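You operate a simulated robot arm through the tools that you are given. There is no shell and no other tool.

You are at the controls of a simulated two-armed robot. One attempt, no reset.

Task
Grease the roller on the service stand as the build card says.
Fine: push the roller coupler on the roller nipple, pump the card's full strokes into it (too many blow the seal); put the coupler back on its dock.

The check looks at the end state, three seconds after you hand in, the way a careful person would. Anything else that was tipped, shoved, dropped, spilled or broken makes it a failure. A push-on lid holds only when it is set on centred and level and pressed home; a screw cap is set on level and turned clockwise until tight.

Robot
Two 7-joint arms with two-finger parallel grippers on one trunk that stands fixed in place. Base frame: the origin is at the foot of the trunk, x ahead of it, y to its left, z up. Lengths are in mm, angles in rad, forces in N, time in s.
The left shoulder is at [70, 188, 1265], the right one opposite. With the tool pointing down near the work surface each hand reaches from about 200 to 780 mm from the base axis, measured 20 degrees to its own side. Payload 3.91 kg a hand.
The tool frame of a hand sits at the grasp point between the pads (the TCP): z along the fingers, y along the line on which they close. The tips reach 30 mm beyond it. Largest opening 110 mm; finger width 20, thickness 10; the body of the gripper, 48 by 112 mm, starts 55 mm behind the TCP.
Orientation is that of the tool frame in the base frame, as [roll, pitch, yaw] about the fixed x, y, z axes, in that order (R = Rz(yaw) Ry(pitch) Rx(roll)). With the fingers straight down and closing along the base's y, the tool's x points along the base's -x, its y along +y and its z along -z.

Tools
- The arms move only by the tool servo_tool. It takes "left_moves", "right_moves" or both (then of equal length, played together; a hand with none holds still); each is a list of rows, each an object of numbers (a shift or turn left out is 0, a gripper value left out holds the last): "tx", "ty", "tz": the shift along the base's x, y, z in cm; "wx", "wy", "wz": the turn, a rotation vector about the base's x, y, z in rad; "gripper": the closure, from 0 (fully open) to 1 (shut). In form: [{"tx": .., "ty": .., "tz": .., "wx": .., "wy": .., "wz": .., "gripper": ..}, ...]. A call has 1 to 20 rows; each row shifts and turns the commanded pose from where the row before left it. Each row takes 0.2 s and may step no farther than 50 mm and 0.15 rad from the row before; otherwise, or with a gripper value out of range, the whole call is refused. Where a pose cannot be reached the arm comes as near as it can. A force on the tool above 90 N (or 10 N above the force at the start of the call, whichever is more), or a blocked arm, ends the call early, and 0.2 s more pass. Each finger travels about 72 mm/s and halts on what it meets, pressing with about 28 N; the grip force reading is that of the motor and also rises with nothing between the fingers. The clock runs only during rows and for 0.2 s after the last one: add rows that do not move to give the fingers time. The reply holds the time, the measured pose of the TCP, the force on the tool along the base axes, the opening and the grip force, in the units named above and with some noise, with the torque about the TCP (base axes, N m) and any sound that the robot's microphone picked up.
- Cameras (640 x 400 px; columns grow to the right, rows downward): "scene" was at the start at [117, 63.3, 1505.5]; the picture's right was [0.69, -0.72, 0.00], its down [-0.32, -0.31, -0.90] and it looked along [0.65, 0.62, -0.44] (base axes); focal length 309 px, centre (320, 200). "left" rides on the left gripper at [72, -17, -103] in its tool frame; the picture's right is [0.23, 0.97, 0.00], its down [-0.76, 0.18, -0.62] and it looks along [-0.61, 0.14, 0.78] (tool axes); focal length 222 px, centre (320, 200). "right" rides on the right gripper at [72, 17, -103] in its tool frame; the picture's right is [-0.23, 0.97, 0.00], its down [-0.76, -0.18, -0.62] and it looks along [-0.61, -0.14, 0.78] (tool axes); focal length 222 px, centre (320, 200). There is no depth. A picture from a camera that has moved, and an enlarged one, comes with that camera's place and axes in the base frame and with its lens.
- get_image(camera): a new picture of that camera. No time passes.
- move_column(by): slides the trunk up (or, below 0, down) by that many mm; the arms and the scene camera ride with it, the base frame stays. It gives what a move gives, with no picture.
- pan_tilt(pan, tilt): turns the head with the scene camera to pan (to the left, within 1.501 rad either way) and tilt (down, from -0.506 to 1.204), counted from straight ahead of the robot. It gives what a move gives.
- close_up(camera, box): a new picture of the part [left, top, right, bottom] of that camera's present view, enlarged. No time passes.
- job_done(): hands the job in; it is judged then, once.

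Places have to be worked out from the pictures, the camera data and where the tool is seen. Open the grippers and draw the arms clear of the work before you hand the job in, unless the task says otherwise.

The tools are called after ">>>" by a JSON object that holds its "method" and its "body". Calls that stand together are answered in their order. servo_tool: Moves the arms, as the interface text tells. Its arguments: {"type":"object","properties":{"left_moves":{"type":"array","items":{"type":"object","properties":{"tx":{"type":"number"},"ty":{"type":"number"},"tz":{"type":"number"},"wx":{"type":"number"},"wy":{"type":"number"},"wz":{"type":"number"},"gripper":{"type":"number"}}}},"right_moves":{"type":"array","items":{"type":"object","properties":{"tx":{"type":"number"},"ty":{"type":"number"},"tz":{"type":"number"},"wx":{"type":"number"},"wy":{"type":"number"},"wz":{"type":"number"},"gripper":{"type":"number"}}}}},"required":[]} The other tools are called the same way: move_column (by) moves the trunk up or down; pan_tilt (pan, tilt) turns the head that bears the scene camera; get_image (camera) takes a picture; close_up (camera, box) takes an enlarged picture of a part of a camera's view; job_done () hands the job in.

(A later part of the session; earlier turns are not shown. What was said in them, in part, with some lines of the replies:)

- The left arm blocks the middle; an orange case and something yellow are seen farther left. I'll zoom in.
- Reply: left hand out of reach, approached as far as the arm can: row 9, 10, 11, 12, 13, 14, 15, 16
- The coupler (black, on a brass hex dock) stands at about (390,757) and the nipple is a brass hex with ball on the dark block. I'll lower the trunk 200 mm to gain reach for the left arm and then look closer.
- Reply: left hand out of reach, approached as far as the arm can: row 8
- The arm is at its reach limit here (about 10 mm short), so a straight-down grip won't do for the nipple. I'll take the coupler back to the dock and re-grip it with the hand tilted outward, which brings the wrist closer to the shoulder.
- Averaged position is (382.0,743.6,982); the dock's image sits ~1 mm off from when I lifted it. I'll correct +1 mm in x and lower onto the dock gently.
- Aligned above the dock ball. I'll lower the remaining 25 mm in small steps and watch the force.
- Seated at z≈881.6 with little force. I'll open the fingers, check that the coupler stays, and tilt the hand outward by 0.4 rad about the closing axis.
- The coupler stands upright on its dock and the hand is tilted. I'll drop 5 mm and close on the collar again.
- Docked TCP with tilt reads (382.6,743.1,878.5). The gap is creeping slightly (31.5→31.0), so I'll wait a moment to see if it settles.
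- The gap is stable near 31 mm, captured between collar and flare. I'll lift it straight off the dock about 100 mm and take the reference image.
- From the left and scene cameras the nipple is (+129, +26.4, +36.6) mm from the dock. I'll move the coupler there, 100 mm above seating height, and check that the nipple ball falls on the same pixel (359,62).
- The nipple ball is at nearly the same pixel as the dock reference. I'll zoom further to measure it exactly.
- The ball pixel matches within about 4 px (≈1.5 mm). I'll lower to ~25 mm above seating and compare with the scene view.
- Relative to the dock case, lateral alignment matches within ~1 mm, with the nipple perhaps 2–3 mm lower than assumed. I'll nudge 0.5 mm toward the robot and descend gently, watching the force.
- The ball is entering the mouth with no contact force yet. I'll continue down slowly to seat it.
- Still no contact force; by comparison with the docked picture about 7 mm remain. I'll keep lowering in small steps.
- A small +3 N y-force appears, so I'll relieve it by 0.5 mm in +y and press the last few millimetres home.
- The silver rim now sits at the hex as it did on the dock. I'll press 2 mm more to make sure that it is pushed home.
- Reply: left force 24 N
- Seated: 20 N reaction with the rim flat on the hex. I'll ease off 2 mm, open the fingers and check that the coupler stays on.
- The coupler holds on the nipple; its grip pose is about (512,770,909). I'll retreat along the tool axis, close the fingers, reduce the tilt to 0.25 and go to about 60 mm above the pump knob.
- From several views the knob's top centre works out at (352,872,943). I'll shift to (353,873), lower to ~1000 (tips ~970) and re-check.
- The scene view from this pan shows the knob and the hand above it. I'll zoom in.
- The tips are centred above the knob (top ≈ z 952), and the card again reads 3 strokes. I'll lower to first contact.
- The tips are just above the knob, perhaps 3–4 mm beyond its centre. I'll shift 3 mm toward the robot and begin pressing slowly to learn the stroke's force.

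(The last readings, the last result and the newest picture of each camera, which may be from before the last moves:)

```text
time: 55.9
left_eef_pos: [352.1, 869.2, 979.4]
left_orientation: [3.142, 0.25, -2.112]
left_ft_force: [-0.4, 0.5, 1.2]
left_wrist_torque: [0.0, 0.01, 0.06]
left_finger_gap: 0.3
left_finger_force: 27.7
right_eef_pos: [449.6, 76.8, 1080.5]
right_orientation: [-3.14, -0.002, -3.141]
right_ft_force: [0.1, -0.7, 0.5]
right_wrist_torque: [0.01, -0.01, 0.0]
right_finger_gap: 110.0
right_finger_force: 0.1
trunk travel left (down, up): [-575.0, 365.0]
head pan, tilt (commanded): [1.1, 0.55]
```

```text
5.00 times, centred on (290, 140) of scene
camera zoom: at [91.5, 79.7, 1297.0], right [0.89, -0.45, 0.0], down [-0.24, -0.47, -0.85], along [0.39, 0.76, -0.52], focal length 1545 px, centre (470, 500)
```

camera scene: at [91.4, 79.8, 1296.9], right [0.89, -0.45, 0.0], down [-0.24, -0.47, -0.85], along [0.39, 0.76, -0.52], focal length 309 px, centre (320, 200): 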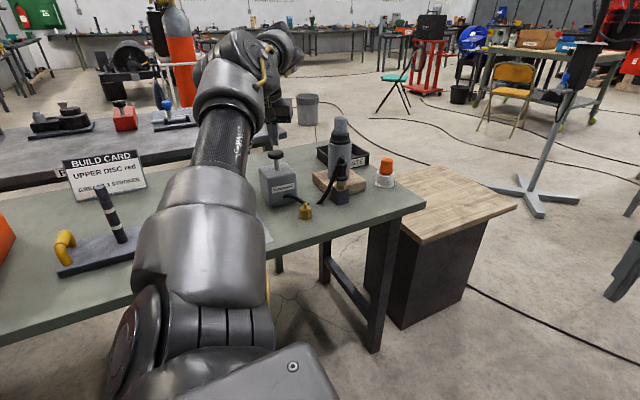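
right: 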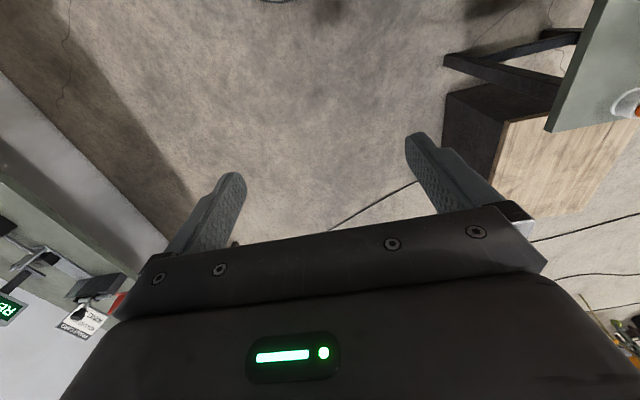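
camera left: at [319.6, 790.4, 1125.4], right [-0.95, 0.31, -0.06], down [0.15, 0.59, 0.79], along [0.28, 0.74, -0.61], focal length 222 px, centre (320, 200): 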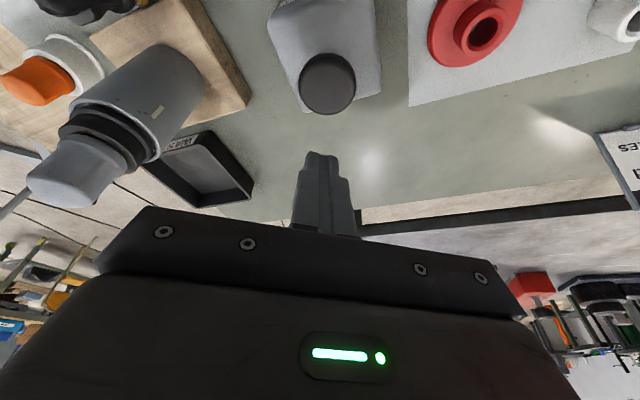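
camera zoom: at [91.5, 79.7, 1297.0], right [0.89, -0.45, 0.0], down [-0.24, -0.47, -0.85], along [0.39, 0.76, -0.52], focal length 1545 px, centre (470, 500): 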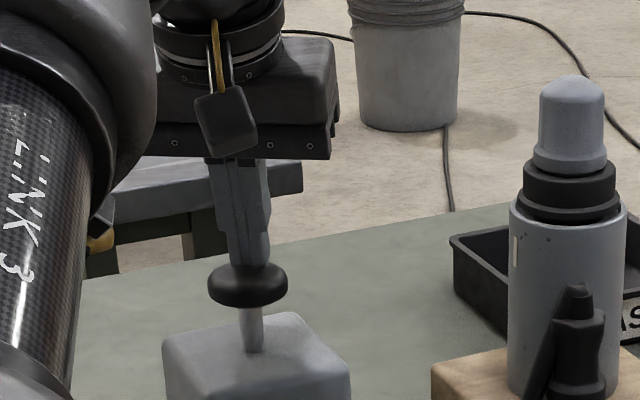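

The knob has begun to go down (~5 mm) with little force. I'll continue this first stroke down until it bottoms.

>>> {"method": "servo_tool", "body": {"left_moves": [{"tz": -0.4}, {"tz": -0.4}, {"tz": -0.4}, {"tz": -0.4}, {}]}}

>>> {"method": "close_up", "body": {"camera": "scene", "box": [260, 100, 320, 180]}}

```text
time: 57.1
left_eef_pos: [353.0, 870.1, 964.1]
left_orientation: [-3.141, 0.248, -2.11]
left_ft_force: [-1.7, -0.8, 2.3]
left_wrist_torque: [-0.02, 0.03, 0.05]
left_finger_gap: 0.0
left_finger_force: 27.9
right_eef_pos: [449.2, 76.8, 1080.5]
right_orientation: [-3.14, 0.0, -3.141]
right_ft_force: [-0.3, 0.6, -0.2]
right_wrist_torque: [-0.02, -0.01, -0.03]
right_finger_gap: 110.0
right_finger_force: 0.1
trunk travel left (down, up): [-575.0, 365.0]
head pan, tilt (commanded): [1.1, 0.55]
```

```text
5.00 times, centred on (290, 140) of scene
camera zoom: at [91.3, 79.4, 1297.0], right [0.89, -0.45, 0.0], down [-0.24, -0.47, -0.85], along [0.39, 0.76, -0.52], focal length 1545 px, centre (470, 500)
```

zoom: 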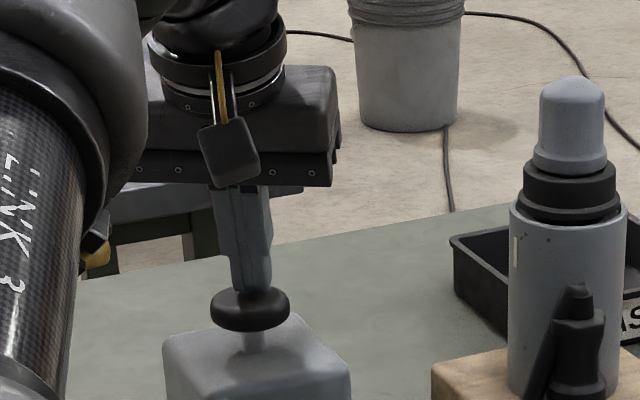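

Knob is about two thirds down with ~2 N. I'll keep pressing in 3 mm steps to the stop.

>>> {"method": "servo_tool", "body": {"left_moves": [{"tz": -0.3}, {"tz": -0.3}, {"tz": -0.3}, {}]}}

>>> {"method": "close_up", "body": {"camera": "scene", "box": [260, 100, 320, 180]}}

```text
time: 58.1
left_eef_pos: [351.9, 869.4, 956.8]
left_orientation: [-3.141, 0.253, -2.114]
left_ft_force: [0.7, 2.1, 7.6]
left_wrist_torque: [0.07, -0.03, -0.01]
left_finger_gap: 0.0
left_finger_force: 27.7
right_eef_pos: [450.5, 76.4, 1079.9]
right_orientation: [-3.141, 0.002, -3.141]
right_ft_force: [0.2, -0.8, 0.8]
right_wrist_torque: [-0.02, 0.01, -0.03]
right_finger_gap: 110.2
right_finger_force: 0.2
trunk travel left (down, up): [-575.0, 365.0]
head pan, tilt (commanded): [1.1, 0.55]
```

```text
5.00 times, centred on (290, 140) of scene
camera zoom: at [91.1, 78.8, 1297.1], right [0.89, -0.45, 0.0], down [-0.24, -0.47, -0.85], along [0.39, 0.76, -0.52], focal length 1545 px, centre (470, 500)
```

zoom: 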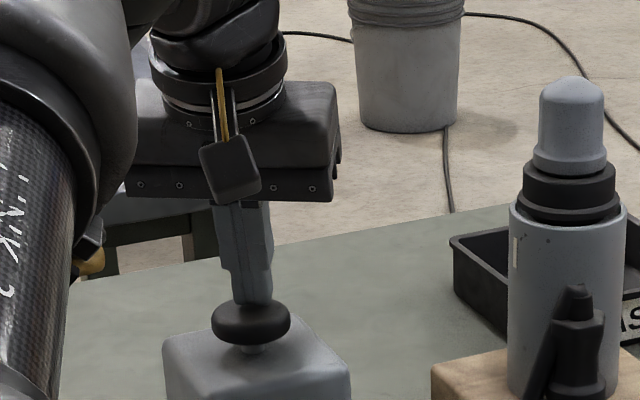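

Force is rising to 7.6 N near z 957. I'll press a little more to be sure that the stroke is bottomed.

>>> {"method": "servo_tool", "body": {"left_moves": [{"tz": -0.2}, {"tz": -0.2}, {}]}}

>>> {"method": "close_up", "body": {"camera": "scene", "box": [260, 100, 320, 180]}}

```text
time: 58.9
left_eef_pos: [351.5, 868.6, 954.1]
left_orientation: [-3.141, 0.256, -2.111]
left_ft_force: [3.1, 11.8, 27.2]
left_wrist_torque: [0.38, -0.1, 0.06]
left_finger_gap: 0.1
left_finger_force: 28.5
right_eef_pos: [450.5, 74.6, 1082.1]
right_orientation: [3.138, 0.004, 3.141]
right_ft_force: [0.8, -0.2, 0.1]
right_wrist_torque: [0.0, 0.01, -0.04]
right_finger_gap: 110.1
right_finger_force: 0.0
trunk travel left (down, up): [-575.0, 365.0]
head pan, tilt (commanded): [1.1, 0.55]
```

```text
5.00 times, centred on (290, 140) of scene
camera zoom: at [90.1, 77.0, 1297.5], right [0.89, -0.45, 0.0], down [-0.24, -0.46, -0.85], along [0.39, 0.76, -0.52], focal length 1545 px, centre (470, 500)
```

zoom: 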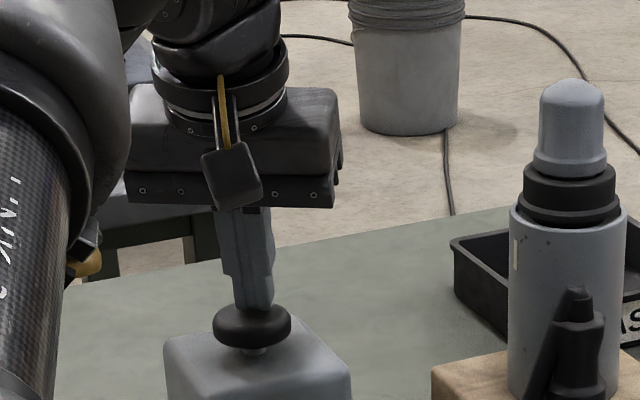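

The stroke bottomed (27 N at z≈954–956, knob no longer moving). Now I'll rise fully and check that the knob returns.

>>> {"method": "servo_tool", "body": {"left_moves": [{"tz": 0.4}, {"tz": 0.5}, {"tz": 0.5}, {"tz": 0.5}, {"tz": 0.5}, {"tz": 0.5}, {"tz": 0.5}, {"tz": 0.4}, {}, {}]}}

>>> {"method": "close_up", "body": {"camera": "scene", "box": [260, 100, 320, 180]}}

>>> {"method": "close_up", "body": {"camera": "left", "box": [200, 0, 440, 220]}}

```text
time: 61.1
left_eef_pos: [350.2, 870.2, 990.3]
left_orientation: [-3.141, 0.251, -2.112]
left_ft_force: [0.1, -0.3, 0.4]
left_wrist_torque: [-0.01, 0.01, -0.02]
left_finger_gap: 0.2
left_finger_force: 28.5
right_eef_pos: [449.9, 76.9, 1080.6]
right_orientation: [-3.141, 0.0, -3.141]
right_ft_force: [-0.1, -0.8, 0.5]
right_wrist_torque: [-0.03, 0.04, 0.01]
right_finger_gap: 109.9
right_finger_force: 0.0
trunk travel left (down, up): [-575.0, 365.0]
head pan, tilt (commanded): [1.1, 0.55]
```

```text
5.00 times, centred on (290, 140) of scene
camera zoom: at [91.6, 79.9, 1296.9], right [0.89, -0.45, 0.0], down [-0.24, -0.47, -0.85], along [0.39, 0.76, -0.52], focal length 1545 px, centre (470, 500)
```

zoom: 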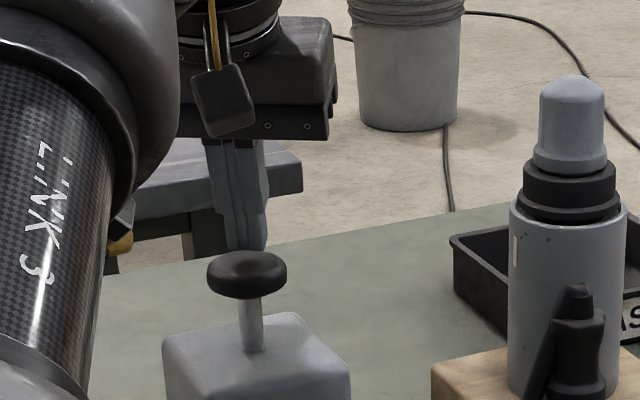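

```text
1.82 times, centred on (320, 110) of left
camera zoom: at [316.3, 778.7, 1072.8], right [-0.95, 0.31, -0.06], down [0.15, 0.59, 0.79], along [0.28, 0.74, -0.61], focal length 404 px, centre (320, 364)
```

zoom: 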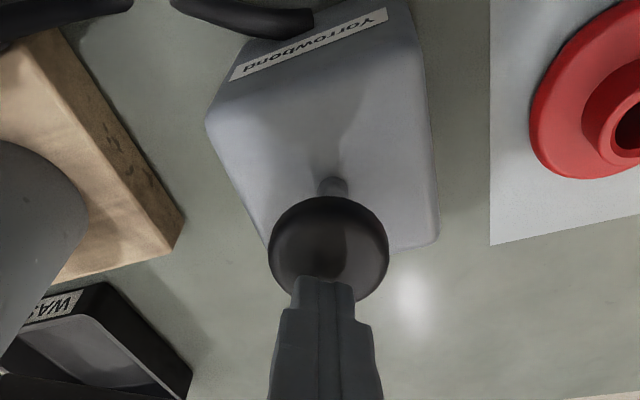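

Stroke 1 is complete: the knob is fully back up and the box has not moved. Now stroke 2 down.

>>> {"method": "servo_tool", "body": {"left_moves": [{"tz": -0.5}, {"tz": -0.5}, {"tz": -0.5}, {"tz": -0.5}, {"tz": -0.5}, {"tz": -0.5}, {"tz": -0.4}, {"tz": -0.3}, {"tz": -0.15}, {}]}}

>>> {"method": "close_up", "body": {"camera": "scene", "box": [260, 100, 320, 180]}}

```text
time: 63.3
left_eef_pos: [350.8, 867.5, 955.3]
left_orientation: [-3.141, 0.258, -2.113]
left_ft_force: [1.7, 13.7, 28.8]
left_wrist_torque: [0.38, -0.02, 0.01]
left_finger_gap: 0.0
left_finger_force: 28.5
right_eef_pos: [449.8, 74.8, 1082.6]
right_orientation: [3.139, 0.002, -3.142]
right_ft_force: [0.9, -0.8, 0.1]
right_wrist_torque: [0.02, -0.01, 0.02]
right_finger_gap: 110.0
right_finger_force: 0.1
trunk travel left (down, up): [-575.0, 365.0]
head pan, tilt (commanded): [1.1, 0.55]
```

```text
5.00 times, centred on (290, 140) of scene
camera zoom: at [89.7, 77.1, 1297.5], right [0.89, -0.45, 0.0], down [-0.24, -0.46, -0.85], along [0.39, 0.76, -0.52], focal length 1545 px, centre (470, 500)
```

zoom: 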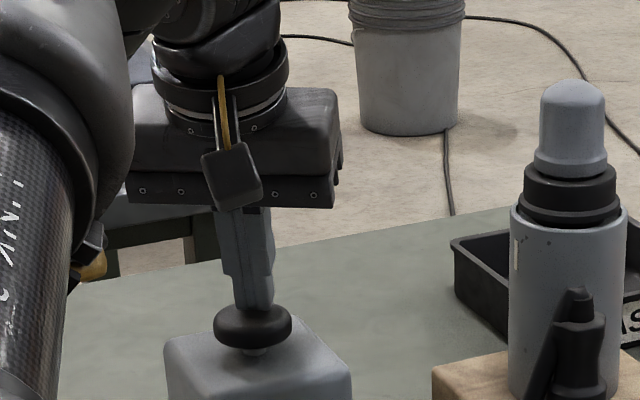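

Stroke 2 bottomed at 29 N with the knob at the stop. I'll rise fully and verify the return.

>>> {"method": "servo_tool", "body": {"left_moves": [{"tz": 0.4}, {"tz": 0.5}, {"tz": 0.5}, {"tz": 0.5}, {"tz": 0.5}, {"tz": 0.5}, {"tz": 0.5}, {"tz": 0.5}, {}, {}]}}

>>> {"method": "close_up", "body": {"camera": "scene", "box": [260, 100, 320, 180]}}

>>> {"method": "close_up", "body": {"camera": "scene", "box": [300, 100, 400, 220]}}

```text
time: 65.5
left_eef_pos: [351.6, 870.8, 989.1]
left_orientation: [3.141, 0.25, -2.112]
left_ft_force: [0.0, 0.3, -0.3]
left_wrist_torque: [-0.01, 0.02, -0.01]
left_finger_gap: 0.0
left_finger_force: 27.6
right_eef_pos: [451.0, 77.7, 1080.0]
right_orientation: [-3.14, 0.001, -3.141]
right_ft_force: [-0.7, 0.2, 0.6]
right_wrist_torque: [-0.03, 0.01, 0.01]
right_finger_gap: 110.1
right_finger_force: 0.1
trunk travel left (down, up): [-575.0, 365.0]
head pan, tilt (commanded): [1.1, 0.55]
```

```text
5.00 times, centred on (290, 140) of scene
camera zoom: at [91.6, 79.9, 1296.9], right [0.89, -0.45, 0.0], down [-0.24, -0.47, -0.85], along [0.39, 0.76, -0.52], focal length 1545 px, centre (470, 500)
```

zoom: 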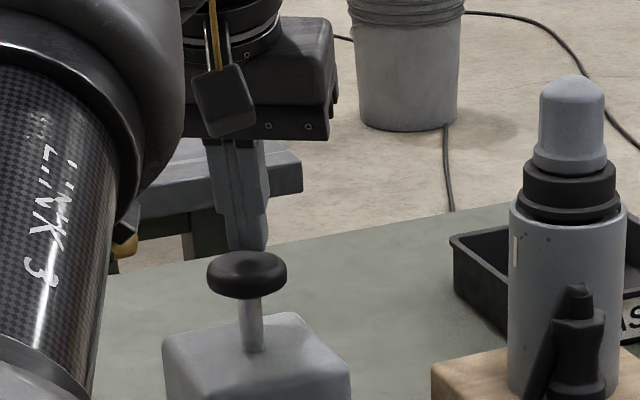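

```text
3.33 times, centred on (350, 160) of scene
camera zoom: at [91.6, 79.9, 1296.9], right [0.89, -0.45, 0.0], down [-0.24, -0.47, -0.85], along [0.39, 0.76, -0.52], focal length 1030 px, centre (220, 333)
```

zoom: 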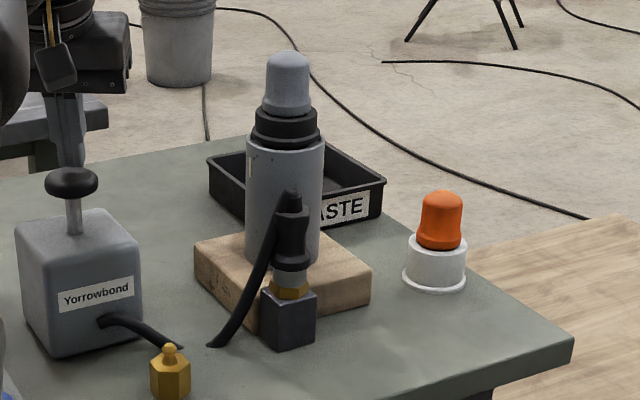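

Knob is back up, and the coupler is still on the nipple. Stroke 3 down.

>>> {"method": "servo_tool", "body": {"left_moves": [{"tz": -0.5}, {"tz": -0.5}, {"tz": -0.5}, {"tz": -0.5}, {"tz": -0.5}, {"tz": -0.5}, {"tz": -0.4}, {"tz": -0.3}, {"tz": -0.15}, {}]}}

>>> {"method": "close_up", "body": {"camera": "scene", "box": [260, 100, 320, 180]}}

```text
time: 67.7
left_eef_pos: [351.9, 868.2, 956.1]
left_orientation: [-3.141, 0.257, -2.112]
left_ft_force: [0.7, 12.7, 28.0]
left_wrist_torque: [0.39, -0.05, -0.02]
left_finger_gap: 0.0
left_finger_force: 28.2
right_eef_pos: [449.4, 74.7, 1081.6]
right_orientation: [3.139, 0.002, -3.141]
right_ft_force: [0.3, -0.3, -0.7]
right_wrist_torque: [0.02, -0.01, 0.0]
right_finger_gap: 110.2
right_finger_force: 0.0
trunk travel left (down, up): [-575.0, 365.0]
head pan, tilt (commanded): [1.1, 0.55]
```

```text
5.00 times, centred on (290, 140) of scene
camera zoom: at [89.9, 77.2, 1297.5], right [0.89, -0.45, 0.0], down [-0.24, -0.46, -0.85], along [0.39, 0.76, -0.52], focal length 1545 px, centre (470, 500)
```

zoom: 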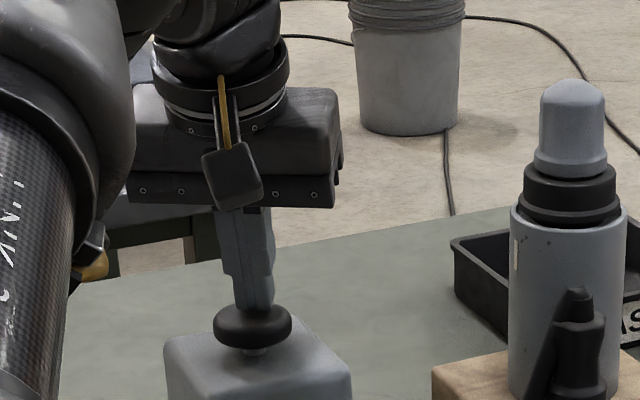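

Stroke 3 bottomed. I'll rise fully, confirm the knob returns, and clear the pump by a good margin.

>>> {"method": "servo_tool", "body": {"left_moves": [{"tz": 0.4}, {"tz": 0.5}, {"tz": 0.5}, {"tz": 0.5}, {"tz": 0.5}, {"tz": 0.5}, {"tz": 0.5}, {"tz": 0.6}, {"tz": 1}, {"tz": 2}, {"tz": 2.1}, {}]}}

>>> {"method": "close_up", "body": {"camera": "scene", "box": [230, 80, 410, 220]}}

```text
time: 70.3
left_eef_pos: [351.7, 868.8, 1043.3]
left_orientation: [-3.141, 0.25, -2.114]
left_ft_force: [-0.5, -0.2, 0.4]
left_wrist_torque: [0.0, -0.01, 0.0]
left_finger_gap: 0.0
left_finger_force: 27.9
right_eef_pos: [450.5, 78.0, 1081.0]
right_orientation: [-3.14, 0.0, -3.141]
right_ft_force: [0.7, 0.0, 0.5]
right_wrist_torque: [0.03, -0.03, 0.03]
right_finger_gap: 109.9
right_finger_force: 0.0
trunk travel left (down, up): [-575.0, 365.0]
head pan, tilt (commanded): [1.1, 0.55]
```

```text
2.86 times, centred on (320, 150) of scene
camera zoom: at [91.6, 80.5, 1296.9], right [0.89, -0.45, 0.0], down [-0.24, -0.47, -0.85], along [0.39, 0.76, -0.52], focal length 883 px, centre (320, 343)
```

zoom: 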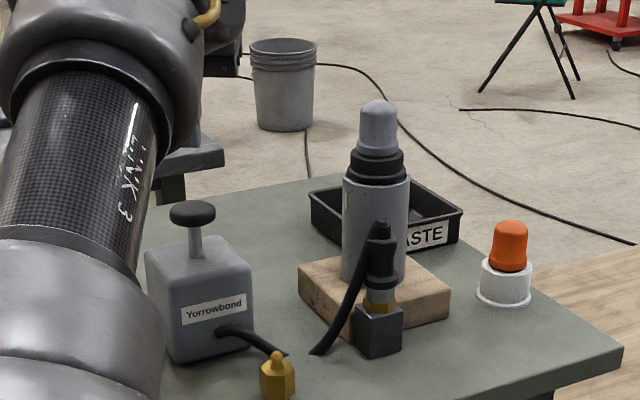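

All three strokes done; knob up, nothing disturbed. I'll go back to the retreat pose near the nipple with the fingers open and tilt 0.4.

>>> {"method": "servo_tool", "body": {"left_moves": [{"tx": 1.997, "ty": -1.906}, {"tx": 1.997, "ty": -1.906}, {"tx": 1.997, "ty": -1.906}, {"tx": 1.997, "ty": -1.906, "gripper": 0.3}, {"tx": 1.997, "ty": -1.906}, {"tx": 1.997, "ty": -1.906, "wx": 0.0643, "wy": -0.0386}, {"tx": 1.998, "ty": -1.904, "wx": 0.0643, "wy": -0.0386}, {"tz": -2}, {"tz": -2}, {}, {}]}}

>>> {"method": "get_image", "body": {"camera": "left"}}

>>> {"method": "close_up", "body": {"camera": "scene", "box": [270, 60, 430, 210]}}

```text
time: 72.7
left_eef_pos: [490.9, 735.7, 1003.9]
left_orientation: [3.14, 0.399, -2.113]
left_ft_force: [-0.4, -0.4, -0.1]
left_wrist_torque: [0.0, -0.01, -0.03]
left_finger_gap: 77.0
left_finger_force: 0.1
right_eef_pos: [449.7, 76.9, 1080.5]
right_orientation: [-3.139, 0.002, -3.141]
right_ft_force: [0.4, -0.5, 0.7]
right_wrist_torque: [-0.01, -0.01, 0.01]
right_finger_gap: 110.1
right_finger_force: 0.1
trunk travel left (down, up): [-575.0, 365.0]
head pan, tilt (commanded): [1.1, 0.55]
```

```text
taken
camera left: at [450.6, 635.4, 1070.3], right [-0.94, 0.32, -0.09], down [0.08, 0.49, 0.87], along [0.32, 0.81, -0.48], focal length 222 px, centre (320, 200)
```

left: 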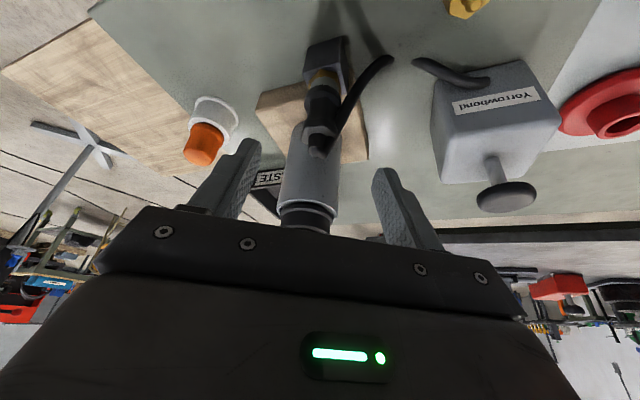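

```text
2.67 times, centred on (350, 135) of scene
camera zoom: at [91.6, 80.4, 1296.9], right [0.89, -0.45, 0.0], down [-0.24, -0.47, -0.85], along [0.39, 0.76, -0.52], focal length 824 px, centre (240, 373)
```

zoom: 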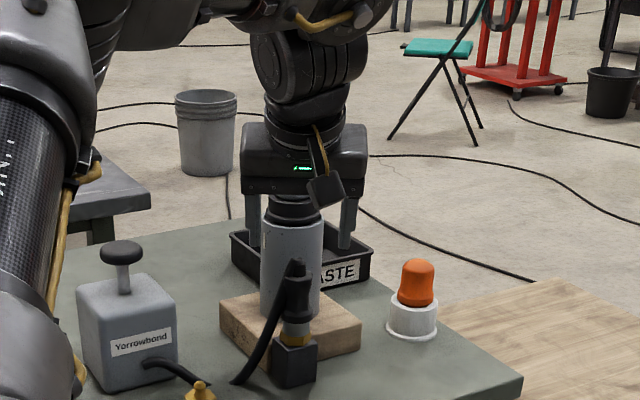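

The coupler stands on the nipple, and the hand is lined up. I'll advance along the tool axis back to the grip pose.

>>> {"method": "servo_tool", "body": {"left_moves": [{"tx": 0.4, "ty": 0.667, "tz": -1.84}, {"tx": 0.4, "ty": 0.667, "tz": -1.84}, {"tx": 0.4, "ty": 0.667, "tz": -1.84}, {"tx": 0.4, "ty": 0.667, "tz": -1.84}, {"tx": 0.4, "ty": 0.667, "tz": -1.84}, {}, {}]}}

>>> {"method": "close_up", "body": {"camera": "left", "box": [220, 60, 420, 200]}}

>>> {"method": "close_up", "body": {"camera": "scene", "box": [290, 100, 400, 210]}}

```text
time: 74.3
left_eef_pos: [510.9, 770.2, 910.5]
left_orientation: [3.141, 0.4, -2.112]
left_ft_force: [-0.1, -0.3, -0.1]
left_wrist_torque: [0.02, -0.01, 0.0]
left_finger_gap: 77.1
left_finger_force: 0.1
right_eef_pos: [449.9, 76.6, 1080.7]
right_orientation: [-3.14, 0.0, -3.14]
right_ft_force: [-0.3, -0.1, -0.1]
right_wrist_torque: [-0.02, 0.02, 0.03]
right_finger_gap: 110.2
right_finger_force: 0.0
trunk travel left (down, up): [-575.0, 365.0]
head pan, tilt (commanded): [1.1, 0.55]
```

```text
2.86 times, centred on (320, 130) of left
camera zoom: at [470.8, 669.5, 978.5], right [-0.94, 0.32, -0.09], down [0.08, 0.49, 0.87], along [0.32, 0.81, -0.48], focal length 635 px, centre (320, 400)
```

zoom: 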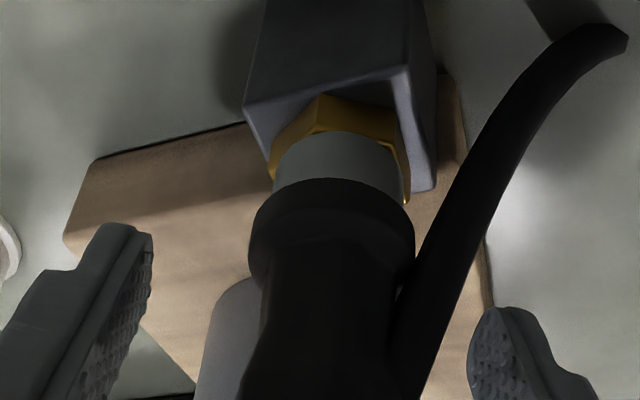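

```text
3.64 times, centred on (345, 155) of scene
camera zoom: at [91.7, 80.1, 1296.9], right [0.89, -0.45, 0.0], down [-0.24, -0.47, -0.85], along [0.39, 0.76, -0.52], focal length 1124 px, centre (229, 364)
```

zoom: 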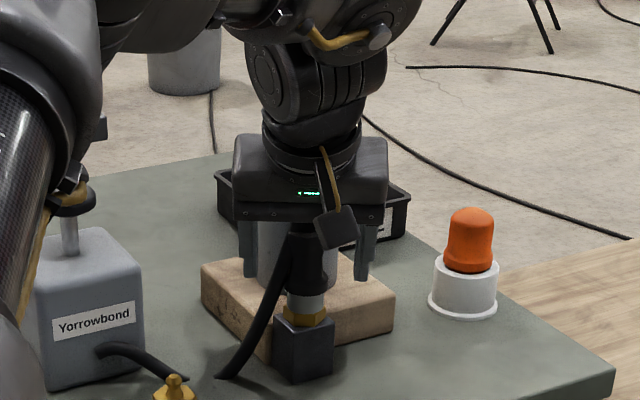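

Same view as when I released it. I'll close on the coupler.

>>> {"method": "servo_tool", "body": {"left_moves": [{"gripper": 1}, {}, {}, {}, {}, {}]}}

>>> {"method": "close_up", "body": {"camera": "left", "box": [220, 60, 420, 200]}}

```text
time: 75.7
left_eef_pos: [511.0, 768.7, 911.7]
left_orientation: [3.141, 0.4, -2.111]
left_ft_force: [-1.1, 0.7, 0.8]
left_wrist_torque: [0.02, 0.07, 0.02]
left_finger_gap: 31.1
left_finger_force: 27.6
right_eef_pos: [450.6, 77.3, 1081.9]
right_orientation: [-3.14, 0.0, 3.142]
right_ft_force: [-0.1, 0.1, -0.5]
right_wrist_torque: [-0.01, -0.04, 0.0]
right_finger_gap: 110.0
right_finger_force: 0.0
trunk travel left (down, up): [-575.0, 365.0]
head pan, tilt (commanded): [1.1, 0.55]
```

```text
2.86 times, centred on (320, 130) of left
camera zoom: at [470.5, 669.2, 978.9], right [-0.94, 0.32, -0.09], down [0.08, 0.48, 0.87], along [0.32, 0.81, -0.48], focal length 635 px, centre (320, 400)
```

zoom: 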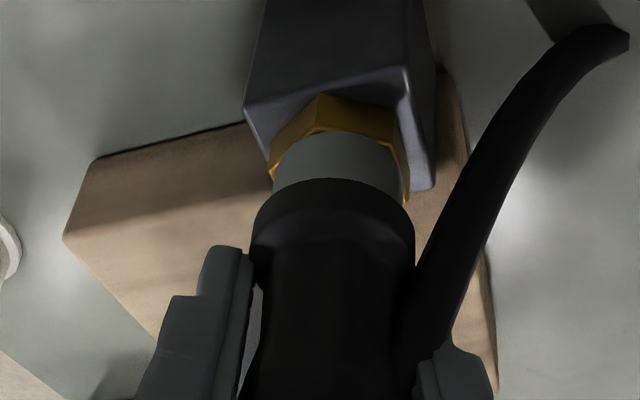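

Gripped again at 31.1 mm. I'll pull straight up off the nipple, slowly at first.

>>> {"method": "servo_tool", "body": {"left_moves": [{"tz": 0.4}, {"tz": 0.4}, {"tz": 0.5}, {"tz": 0.5}, {"tz": 0.6}, {"tz": 2}, {"tz": 2}, {"tz": 2}, {"tz": 2}, {}]}}

>>> {"method": "close_up", "body": {"camera": "scene", "box": [280, 60, 410, 210]}}

>>> {"method": "close_up", "body": {"camera": "left", "box": [200, 30, 440, 180]}}

```text
time: 77.9
left_eef_pos: [512.8, 770.9, 1013.3]
left_orientation: [-3.14, 0.4, -2.111]
left_ft_force: [-0.1, 0.1, -0.1]
left_wrist_torque: [0.01, -0.02, 0.04]
left_finger_gap: 31.1
left_finger_force: 27.4
right_eef_pos: [451.3, 77.6, 1080.4]
right_orientation: [-3.139, 0.0, -3.141]
right_ft_force: [0.0, -0.1, -0.6]
right_wrist_torque: [-0.01, 0.04, 0.0]
right_finger_gap: 109.9
right_finger_force: 0.0
trunk travel left (down, up): [-575.0, 365.0]
head pan, tilt (commanded): [1.1, 0.55]
```

```text
2.67 times, centred on (345, 135) of scene
camera zoom: at [91.7, 80.7, 1296.9], right [0.89, -0.45, 0.0], down [-0.24, -0.47, -0.85], along [0.39, 0.76, -0.52], focal length 824 px, centre (253, 373)
```

zoom: 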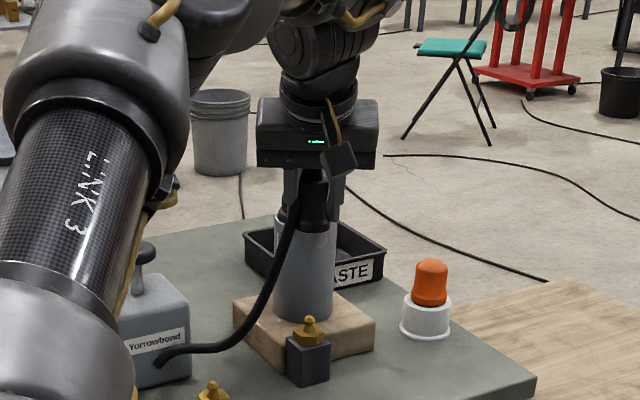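

```text
2.67 times, centred on (320, 105) of left
camera zoom: at [471.2, 670.7, 1081.9], right [-0.94, 0.32, -0.09], down [0.09, 0.49, 0.87], along [0.32, 0.81, -0.48], focal length 592 px, centre (320, 453)
```

zoom: 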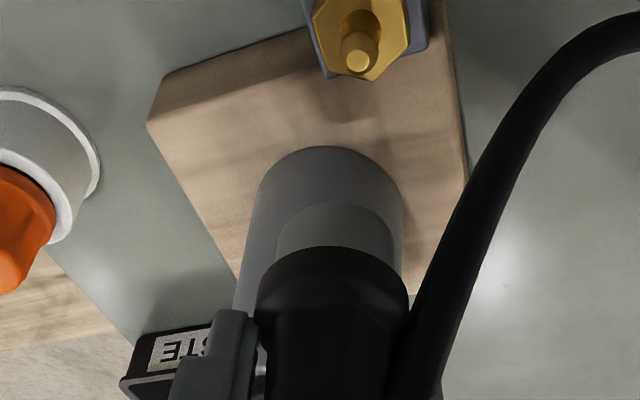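

The coupler is off the nipple and held as before. I'll carry it back above the dock by the exact reverse displacement and compare with the reference view.

>>> {"method": "servo_tool", "body": {"left_moves": [{"tx": -2.145, "ty": -0.44}, {"tx": -2.145, "ty": -0.44}, {"tx": -2.145, "ty": -0.44}, {"tx": -2.145, "ty": -0.44}, {"tx": -2.145, "ty": -0.44}, {"tx": -2.145, "ty": -0.44}, {"tz": -1.83}, {"tz": -1.83}, {}, {}]}}

>>> {"method": "close_up", "body": {"camera": "left", "box": [200, 30, 440, 180]}}

>>> {"method": "pan_tilt", "body": {"pan": 1.5, "tilt": 0.8}}

>>> {"method": "close_up", "body": {"camera": "scene", "box": [390, 30, 510, 145]}}

>>> {"method": "servo_tool", "body": {"left_moves": [{}]}}

```text
time: 80.1
left_eef_pos: [382.7, 741.4, 977.2]
left_orientation: [-3.14, 0.398, -2.112]
left_ft_force: [-0.1, -0.1, -0.9]
left_wrist_torque: [0.0, 0.02, 0.04]
left_finger_gap: 31.1
left_finger_force: 27.9
right_eef_pos: [450.9, 77.9, 1080.0]
right_orientation: [-3.14, 0.0, 3.141]
right_ft_force: [0.0, 0.5, -0.2]
right_wrist_torque: [-0.01, 0.0, -0.02]
right_finger_gap: 110.1
right_finger_force: 0.0
trunk travel left (down, up): [-575.0, 365.0]
head pan, tilt (commanded): [1.1, 0.55]
```

```text
2.67 times, centred on (320, 105) of left
camera zoom: at [342.5, 642.2, 1044.7], right [-0.94, 0.32, -0.09], down [0.08, 0.49, 0.87], along [0.32, 0.81, -0.48], focal length 592 px, centre (320, 453)
```

zoom: 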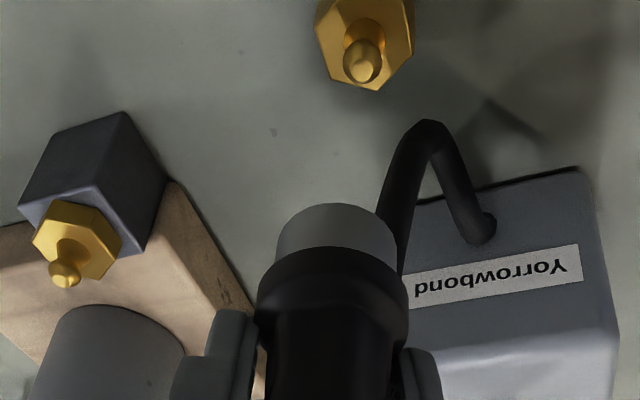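

```text
time: 81.0
left_eef_pos: [382.0, 741.7, 976.8]
left_orientation: [3.138, 0.4, -2.11]
left_ft_force: [-0.2, 0.8, -1.6]
left_wrist_torque: [0.02, 0.0, -0.03]
left_finger_gap: 31.2
left_finger_force: 28.2
right_eef_pos: [451.0, 77.1, 1080.6]
right_orientation: [-3.14, -0.001, -3.142]
right_ft_force: [-0.2, -0.2, 0.3]
right_wrist_torque: [-0.02, 0.0, -0.05]
right_finger_gap: 110.2
right_finger_force: 0.1
trunk travel left (down, up): [-575.0, 365.0]
head pan, tilt (commanded): [1.499, 0.799]
```

```text
3.48 times, centred on (450, 88) of scene
camera zoom: at [56.8, 80.5, 1275.6], right [1.0, -0.07, 0.0], down [-0.05, -0.71, -0.7], along [0.05, 0.7, -0.72], focal length 1075 px, centre (-132, 591)
```

zoom: 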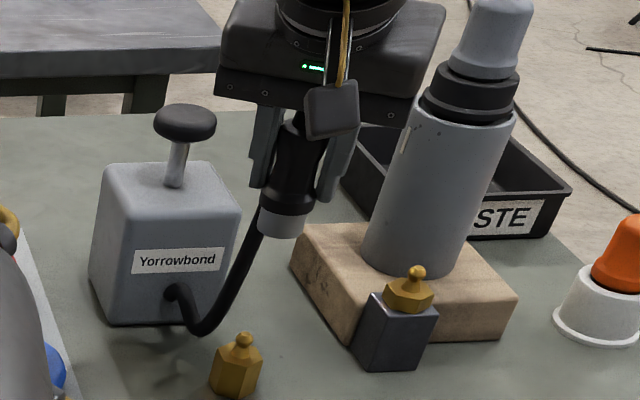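

```text
time: 81.4
left_eef_pos: [382.5, 743.3, 977.5]
left_orientation: [3.141, 0.399, -2.111]
left_ft_force: [-0.7, 1.3, -0.6]
left_wrist_torque: [-0.03, -0.02, -0.01]
left_finger_gap: 30.9
left_finger_force: 28.0
right_eef_pos: [449.9, 76.9, 1080.4]
right_orientation: [-3.14, 0.0, -3.141]
right_ft_force: [-0.1, 0.8, -0.2]
right_wrist_torque: [0.01, 0.0, -0.01]
right_finger_gap: 109.7
right_finger_force: 0.0
trunk travel left (down, up): [-575.0, 365.0]
head pan, tilt (commanded): [1.499, 0.799]
```

The view matches the reference within 3 px (~1 mm). I'll correct 0.8 mm in −x and lower to 25 mm above the seat.

>>> {"method": "servo_tool", "body": {"left_moves": [{"tx": -0.08, "ty": 0.03}, {"tz": -2}, {"tz": -2}, {"tz": -2}, {"tz": -1.5}, {}]}}

>>> {"method": "close_up", "body": {"camera": "scene", "box": [400, 70, 480, 140]}}

>>> {"method": "close_up", "body": {"camera": "left", "box": [270, 70, 380, 140]}}

```text
time: 82.8
left_eef_pos: [381.2, 742.1, 902.0]
left_orientation: [-3.141, 0.4, -2.113]
left_ft_force: [-0.6, -0.2, -1.2]
left_wrist_torque: [0.0, 0.02, -0.04]
left_finger_gap: 31.0
left_finger_force: 28.3
right_eef_pos: [450.6, 77.2, 1080.9]
right_orientation: [-3.141, -0.001, -3.14]
right_ft_force: [0.2, -0.2, -0.6]
right_wrist_torque: [0.03, 0.03, -0.02]
right_finger_gap: 110.1
right_finger_force: 0.1
trunk travel left (down, up): [-575.0, 365.0]
head pan, tilt (commanded): [1.499, 0.799]
```

```text
5.71 times, centred on (440, 105) of scene
camera zoom: at [56.5, 80.2, 1275.6], right [1.0, -0.07, 0.0], down [-0.05, -0.72, -0.7], along [0.05, 0.7, -0.72], focal length 1766 px, centre (-366, 743)
```

zoom: 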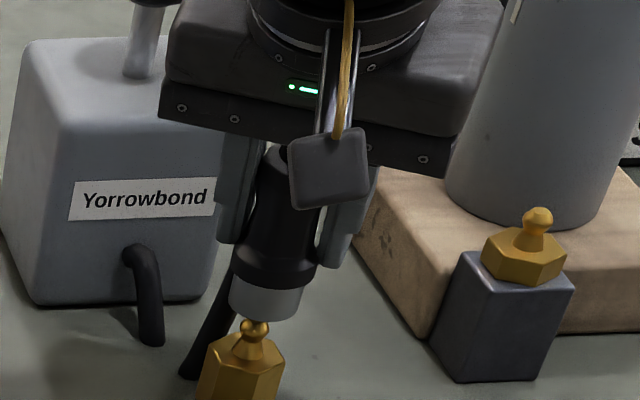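

```text
5.71 times, centred on (325, 105) of left
camera zoom: at [341.2, 642.5, 971.0], right [-0.94, 0.32, -0.09], down [0.08, 0.48, 0.87], along [0.32, 0.81, -0.48], focal length 1269 px, centre (291, 743)
```

zoom: 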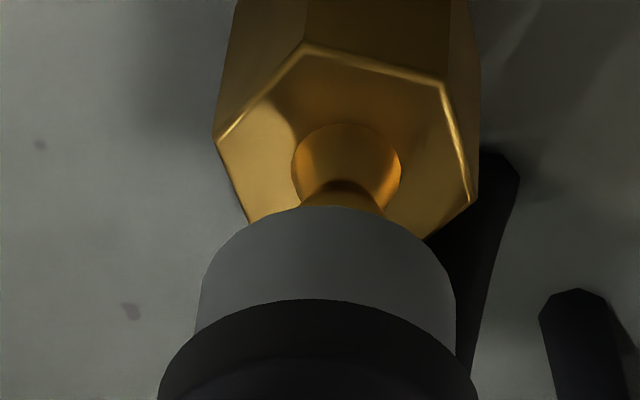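

Well aligned above the dock ball. I'll lower 20 mm in small steps.

>>> {"method": "servo_tool", "body": {"left_moves": [{"tz": -0.4}, {"tz": -0.4}, {"tz": -0.4}, {"tz": -0.4}, {"tz": -0.4}, {}]}}

>>> {"method": "close_up", "body": {"camera": "left", "box": [270, 70, 380, 140]}}

```text
time: 84.2
left_eef_pos: [382.9, 743.5, 880.9]
left_orientation: [3.141, 0.399, -2.112]
left_ft_force: [0.0, -1.1, -1.6]
left_wrist_torque: [-0.01, 0.03, 0.01]
left_finger_gap: 31.3
left_finger_force: 27.7
right_eef_pos: [450.2, 77.8, 1080.1]
right_orientation: [-3.14, -0.001, 3.14]
right_ft_force: [-0.9, 0.1, 0.1]
right_wrist_torque: [0.04, 0.0, 0.03]
right_finger_gap: 109.9
right_finger_force: 0.1
trunk travel left (down, up): [-575.0, 365.0]
head pan, tilt (commanded): [1.499, 0.799]
```

```text
5.71 times, centred on (325, 105) of left
camera zoom: at [341.6, 643.2, 950.1], right [-0.94, 0.32, -0.09], down [0.08, 0.48, 0.87], along [0.32, 0.81, -0.48], focal length 1269 px, centre (291, 743)
```

zoom: 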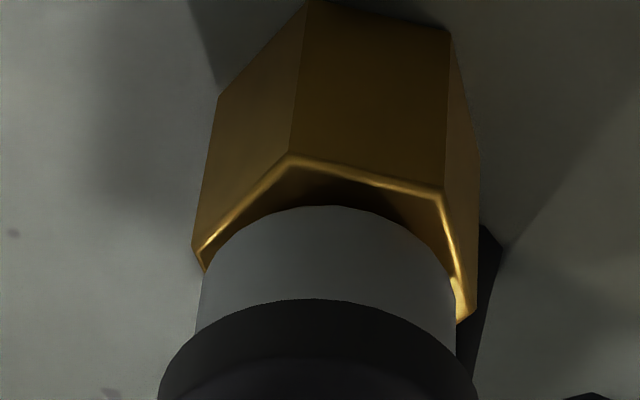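

About 5–6 mm remain. I'll go on in 1–2 mm steps while watching force.

>>> {"method": "servo_tool", "body": {"left_moves": [{"tz": -0.2}, {"tz": -0.1}, {"tz": -0.1}, {}]}}

>>> {"method": "close_up", "body": {"camera": "left", "box": [270, 70, 380, 140]}}

```text
time: 85.2
left_eef_pos: [382.1, 743.4, 879.1]
left_orientation: [3.142, 0.401, -2.112]
left_ft_force: [0.5, 2.7, 6.4]
left_wrist_torque: [0.16, 0.11, -0.01]
left_finger_gap: 30.9
left_finger_force: 27.6
right_eef_pos: [449.7, 77.0, 1080.6]
right_orientation: [-3.141, -0.001, -3.141]
right_ft_force: [1.0, 0.3, 0.3]
right_wrist_torque: [0.02, -0.02, 0.0]
right_finger_gap: 109.9
right_finger_force: 0.1
trunk travel left (down, up): [-575.0, 365.0]
head pan, tilt (commanded): [1.499, 0.799]
```

```text
5.71 times, centred on (325, 105) of left
camera zoom: at [341.5, 642.8, 947.0], right [-0.94, 0.32, -0.09], down [0.08, 0.48, 0.87], along [0.32, 0.81, -0.48], focal length 1269 px, centre (291, 743)
```

zoom: 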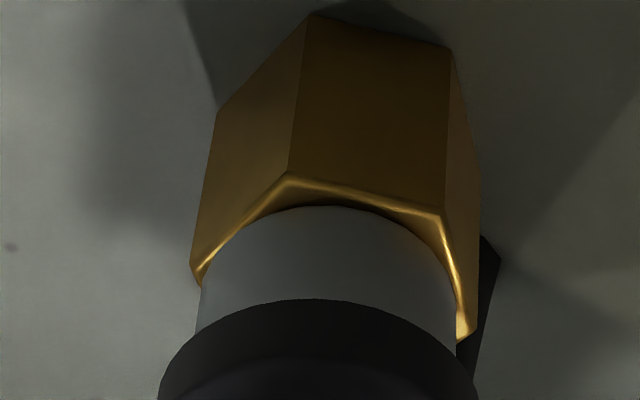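

Force 6 N, and the rim is ~1–2 mm from where it sat originally. I'll press a little more.

>>> {"method": "servo_tool", "body": {"left_moves": [{"tz": -0.1}, {"tz": -0.1}, {}]}}

>>> {"method": "close_up", "body": {"camera": "left", "box": [270, 70, 380, 140]}}

>>> {"method": "close_up", "body": {"camera": "scene", "box": [400, 70, 480, 150]}}

```text
time: 86.0
left_eef_pos: [381.3, 743.2, 880.8]
left_orientation: [-3.138, 0.406, -2.112]
left_ft_force: [1.2, 5.8, 17.3]
left_wrist_torque: [0.16, 0.21, -0.02]
left_finger_gap: 31.2
left_finger_force: 27.9
right_eef_pos: [449.0, 75.3, 1081.4]
right_orientation: [3.14, 0.002, -3.141]
right_ft_force: [-0.9, -0.4, 0.1]
right_wrist_torque: [-0.01, 0.01, -0.02]
right_finger_gap: 110.0
right_finger_force: 0.0
trunk travel left (down, up): [-575.0, 365.0]
head pan, tilt (commanded): [1.499, 0.799]
```

```text
5.71 times, centred on (325, 105) of left
camera zoom: at [341.4, 641.8, 946.3], right [-0.94, 0.32, -0.09], down [0.08, 0.48, 0.87], along [0.33, 0.81, -0.48], focal length 1269 px, centre (291, 743)
```

zoom: 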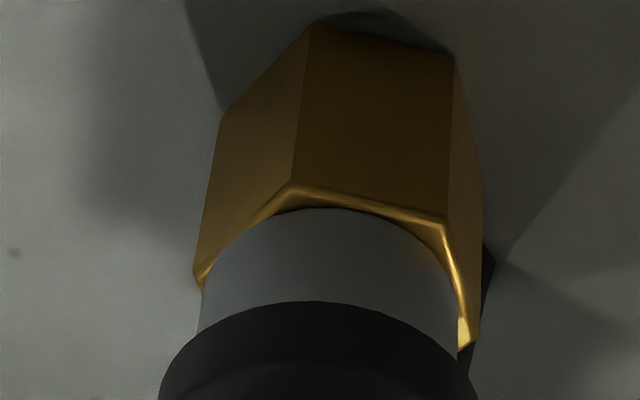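

```text
5.00 times, centred on (440, 110) of scene
camera zoom: at [55.4, 78.6, 1275.9], right [1.0, -0.07, 0.0], down [-0.05, -0.71, -0.7], along [0.05, 0.7, -0.72], focal length 1545 px, centre (-280, 650)
```

zoom: 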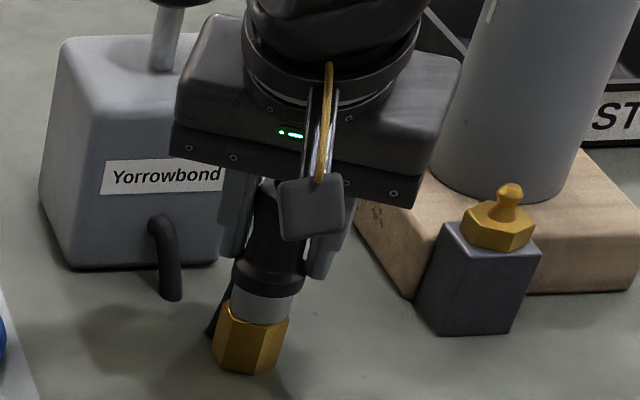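

It is seated as originally (rim gap matches, 17 N reaction). I'll ease off 2 mm, open the fingers, and check.

>>> {"method": "servo_tool", "body": {"left_moves": [{"tz": 0.2}, {}, {"gripper": 0.3}, {}, {}, {}]}}

>>> {"method": "close_up", "body": {"camera": "scene", "box": [400, 70, 480, 150]}}

>>> {"method": "close_up", "body": {"camera": "left", "box": [220, 60, 420, 200]}}

```text
time: 87.4
left_eef_pos: [382.9, 743.4, 878.8]
left_orientation: [3.141, 0.399, -2.111]
left_ft_force: [-0.6, -0.1, -1.0]
left_wrist_torque: [0.03, 0.02, -0.04]
left_finger_gap: 76.9
left_finger_force: 0.0
right_eef_pos: [450.5, 76.4, 1079.2]
right_orientation: [-3.14, -0.001, -3.141]
right_ft_force: [0.2, -0.1, 0.5]
right_wrist_torque: [0.04, 0.01, -0.03]
right_finger_gap: 110.0
right_finger_force: 0.1
trunk travel left (down, up): [-575.0, 365.0]
head pan, tilt (commanded): [1.499, 0.799]
```

```text
5.00 times, centred on (440, 110) of scene
camera zoom: at [56.4, 80.2, 1275.6], right [1.0, -0.07, 0.0], down [-0.05, -0.72, -0.7], along [0.05, 0.7, -0.72], focal length 1545 px, centre (-280, 650)
```

zoom: 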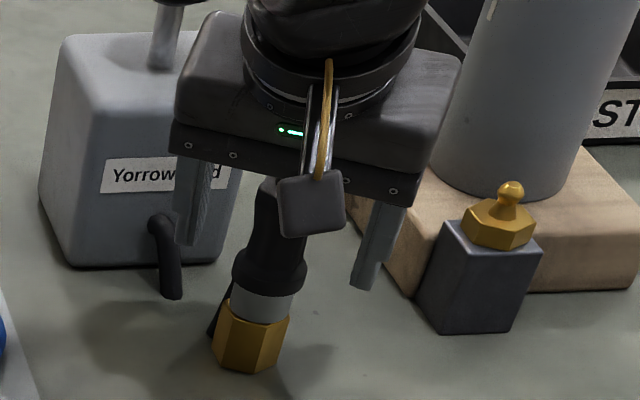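

```text
2.86 times, centred on (320, 130) of left
camera zoom: at [341.7, 643.1, 946.2], right [-0.94, 0.32, -0.09], down [0.08, 0.48, 0.87], along [0.32, 0.81, -0.48], focal length 635 px, centre (320, 400)
```

zoom: 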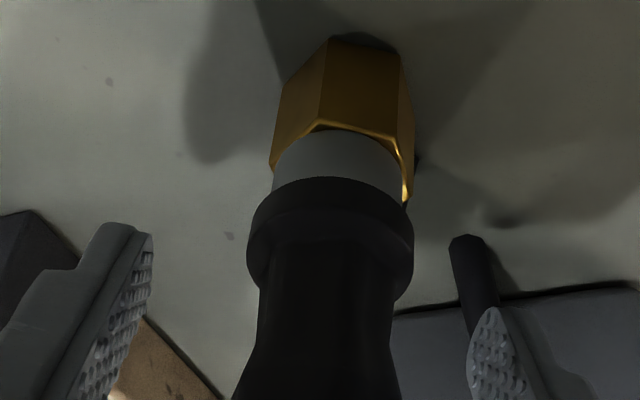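

The coupler stands on its dock. I'll retreat along the tool axis, open fully and draw the arm clear toward the robot.

>>> {"method": "servo_tool", "body": {"left_moves": [{"tx": -0.4, "ty": -0.667, "tz": 1.84}, {"tx": -0.4, "ty": -0.667, "tz": 1.84}, {"tx": -0.4, "ty": -0.667, "tz": 1.84}, {"tx": -0.4, "ty": -0.667, "tz": 1.84}, {"tx": -0.4, "ty": -0.667, "tz": 1.84}, {"tx": -0.4, "ty": -0.667, "tz": 1.84}, {"tz": 3, "gripper": 0}, {"tz": 3, "wx": -0.1286, "wy": 0.0773}, {"tz": 2, "wx": -0.1286, "wy": 0.0773}, {"tz": 2, "wx": -0.0857, "wy": 0.0515}, {"ty": -2}, {"ty": -2}, {"ty": -2}, {"ty": -2}, {}]}}

>>> {"method": "get_image", "body": {"camera": "scene"}}

>>> {"method": "close_up", "body": {"camera": "scene", "box": [370, 20, 570, 145]}}

>>> {"method": "get_image", "body": {"camera": "left"}}

```text
time: 90.6
left_eef_pos: [359.3, 623.2, 1087.3]
left_orientation: [3.141, -0.002, -2.113]
left_ft_force: [0.4, 0.2, -0.6]
left_wrist_torque: [0.01, 0.03, -0.02]
left_finger_gap: 110.2
left_finger_force: 0.0
right_eef_pos: [450.2, 78.0, 1080.0]
right_orientation: [-3.14, 0.001, -3.141]
right_ft_force: [0.1, -0.1, 0.0]
right_wrist_torque: [0.0, 0.04, 0.02]
right_finger_gap: 110.1
right_finger_force: 0.0
trunk travel left (down, up): [-575.0, 365.0]
head pan, tilt (commanded): [1.499, 0.799]
```

```text
taken
camera scene: at [57.1, 80.7, 1275.5], right [1.0, -0.07, 0.0], down [-0.05, -0.72, -0.7], along [0.05, 0.69, -0.72], focal length 309 px, centre (320, 200)
```

scene: 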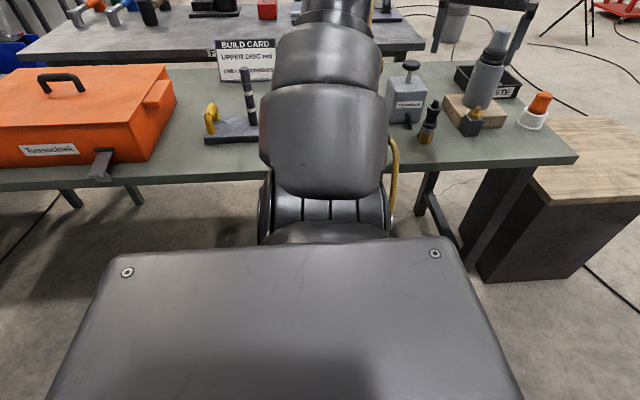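

```text
3.20 times, centred on (470, 82) of scene
camera zoom: at [57.1, 80.7, 1275.5], right [1.0, -0.07, 0.0], down [-0.05, -0.72, -0.7], along [0.05, 0.69, -0.72], focal length 989 px, centre (-160, 576)
```

zoom: 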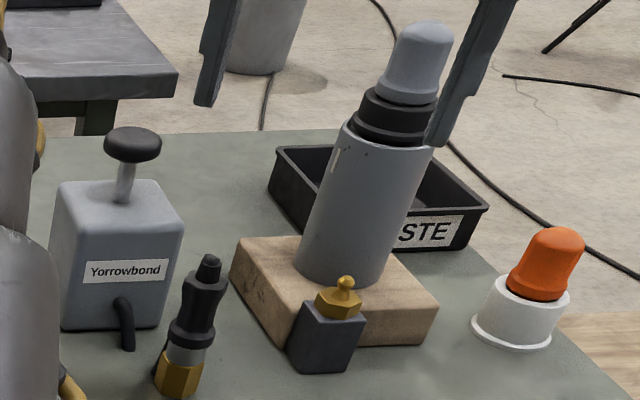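

```text
taken
camera left: at [336.8, 552.9, 1192.2], right [-0.95, 0.31, 0.0], down [0.24, 0.74, 0.62], along [0.19, 0.59, -0.78], focal length 222 px, centre (320, 200)
```

left: 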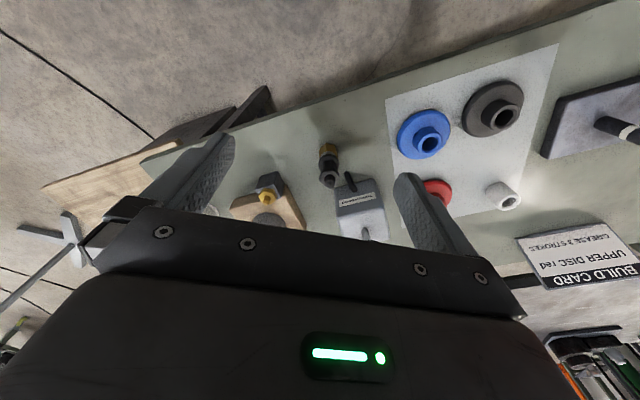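

Everything stands as it did at the start, with the coupler on its dock and the knob up. One last close look at the roller, nipple and coupler before handing in.

>>> {"method": "close_up", "body": {"camera": "scene", "box": [405, 85, 485, 150]}}

>>> {"method": "close_up", "body": {"camera": "left", "box": [220, 130, 400, 245]}}

>>> {"method": "close_up", "body": {"camera": "scene", "box": [440, 20, 540, 130]}}

```text
6.15 times, centred on (445, 118) of scene
camera zoom: at [57.1, 80.7, 1275.5], right [1.0, -0.07, 0.0], down [-0.05, -0.72, -0.7], along [0.05, 0.69, -0.72], focal length 1902 px, centre (-449, 708)
```

zoom: 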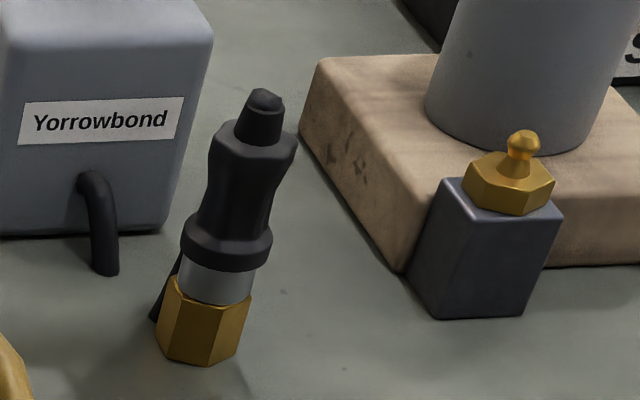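

```text
3.48 times, centred on (310, 188) of left
camera zoom: at [336.8, 552.9, 1192.2], right [-0.95, 0.31, 0.0], down [0.24, 0.74, 0.62], along [0.19, 0.59, -0.78], focal length 773 px, centre (355, 244)
```

zoom: 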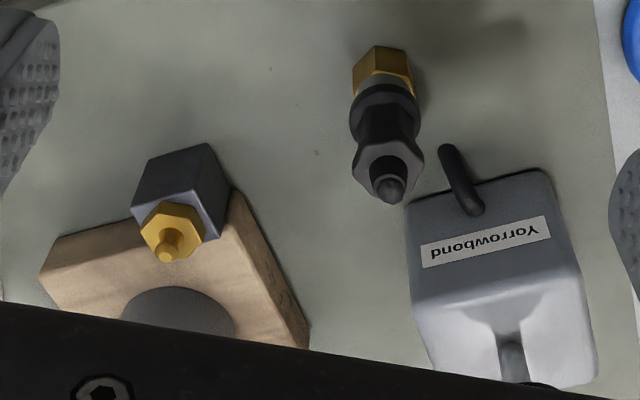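

```text
3.64 times, centred on (490, 75) of scene
camera zoom: at [57.1, 80.7, 1275.5], right [1.0, -0.07, 0.0], down [-0.05, -0.72, -0.7], along [0.05, 0.69, -0.72], focal length 1124 px, centre (-298, 654)
```

zoom: 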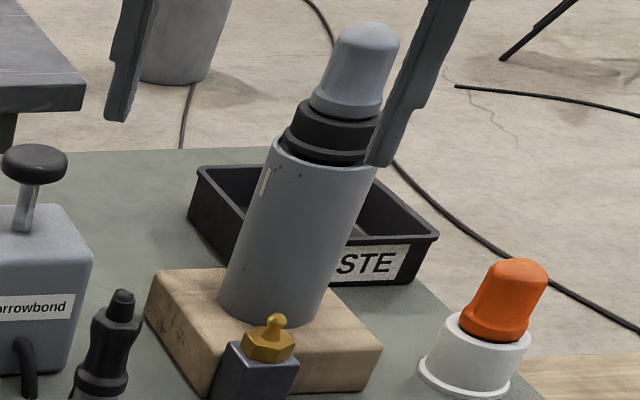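

The coupler sits square on its dock, and the roller, nipple, pump and the rest are undisturbed. Three full strokes went in, and both hands are open and clear. I'm handing in.

>>> {"method": "job_done", "body": {}}

```text
The job is handed in.
```

I greased the roller with three full strokes, as the build card says ("GREASE 3 STROKES"), put the coupler back on its dock, and handed the job in. I don't have the check's result yet.

- **Coupling:** I pushed the roller coupler onto the roller nipple until it bottomed on the hex with about 20 N of reaction. It stayed on through all the pumping.
- **Strokes:** Each of the three went down to the stop at about 28 N, and I saw the knob come fully back up each time. The microphone picked up no sound, and nothing visible shows that grease went in.
- **Dock:** The coupler is back on its dock, seated as it was at the start.
- **Extra docking:** My first, straight-down grip could not reach the nipple. I set the coupler back on the dock once to re-grip it with the hand tilted; no strokes were pumped before that.
- **End state:** In the last pictures nothing else on the bench looked moved, tipped or spilled. Both hands are open; the left is drawn back from the work and the right never moved.
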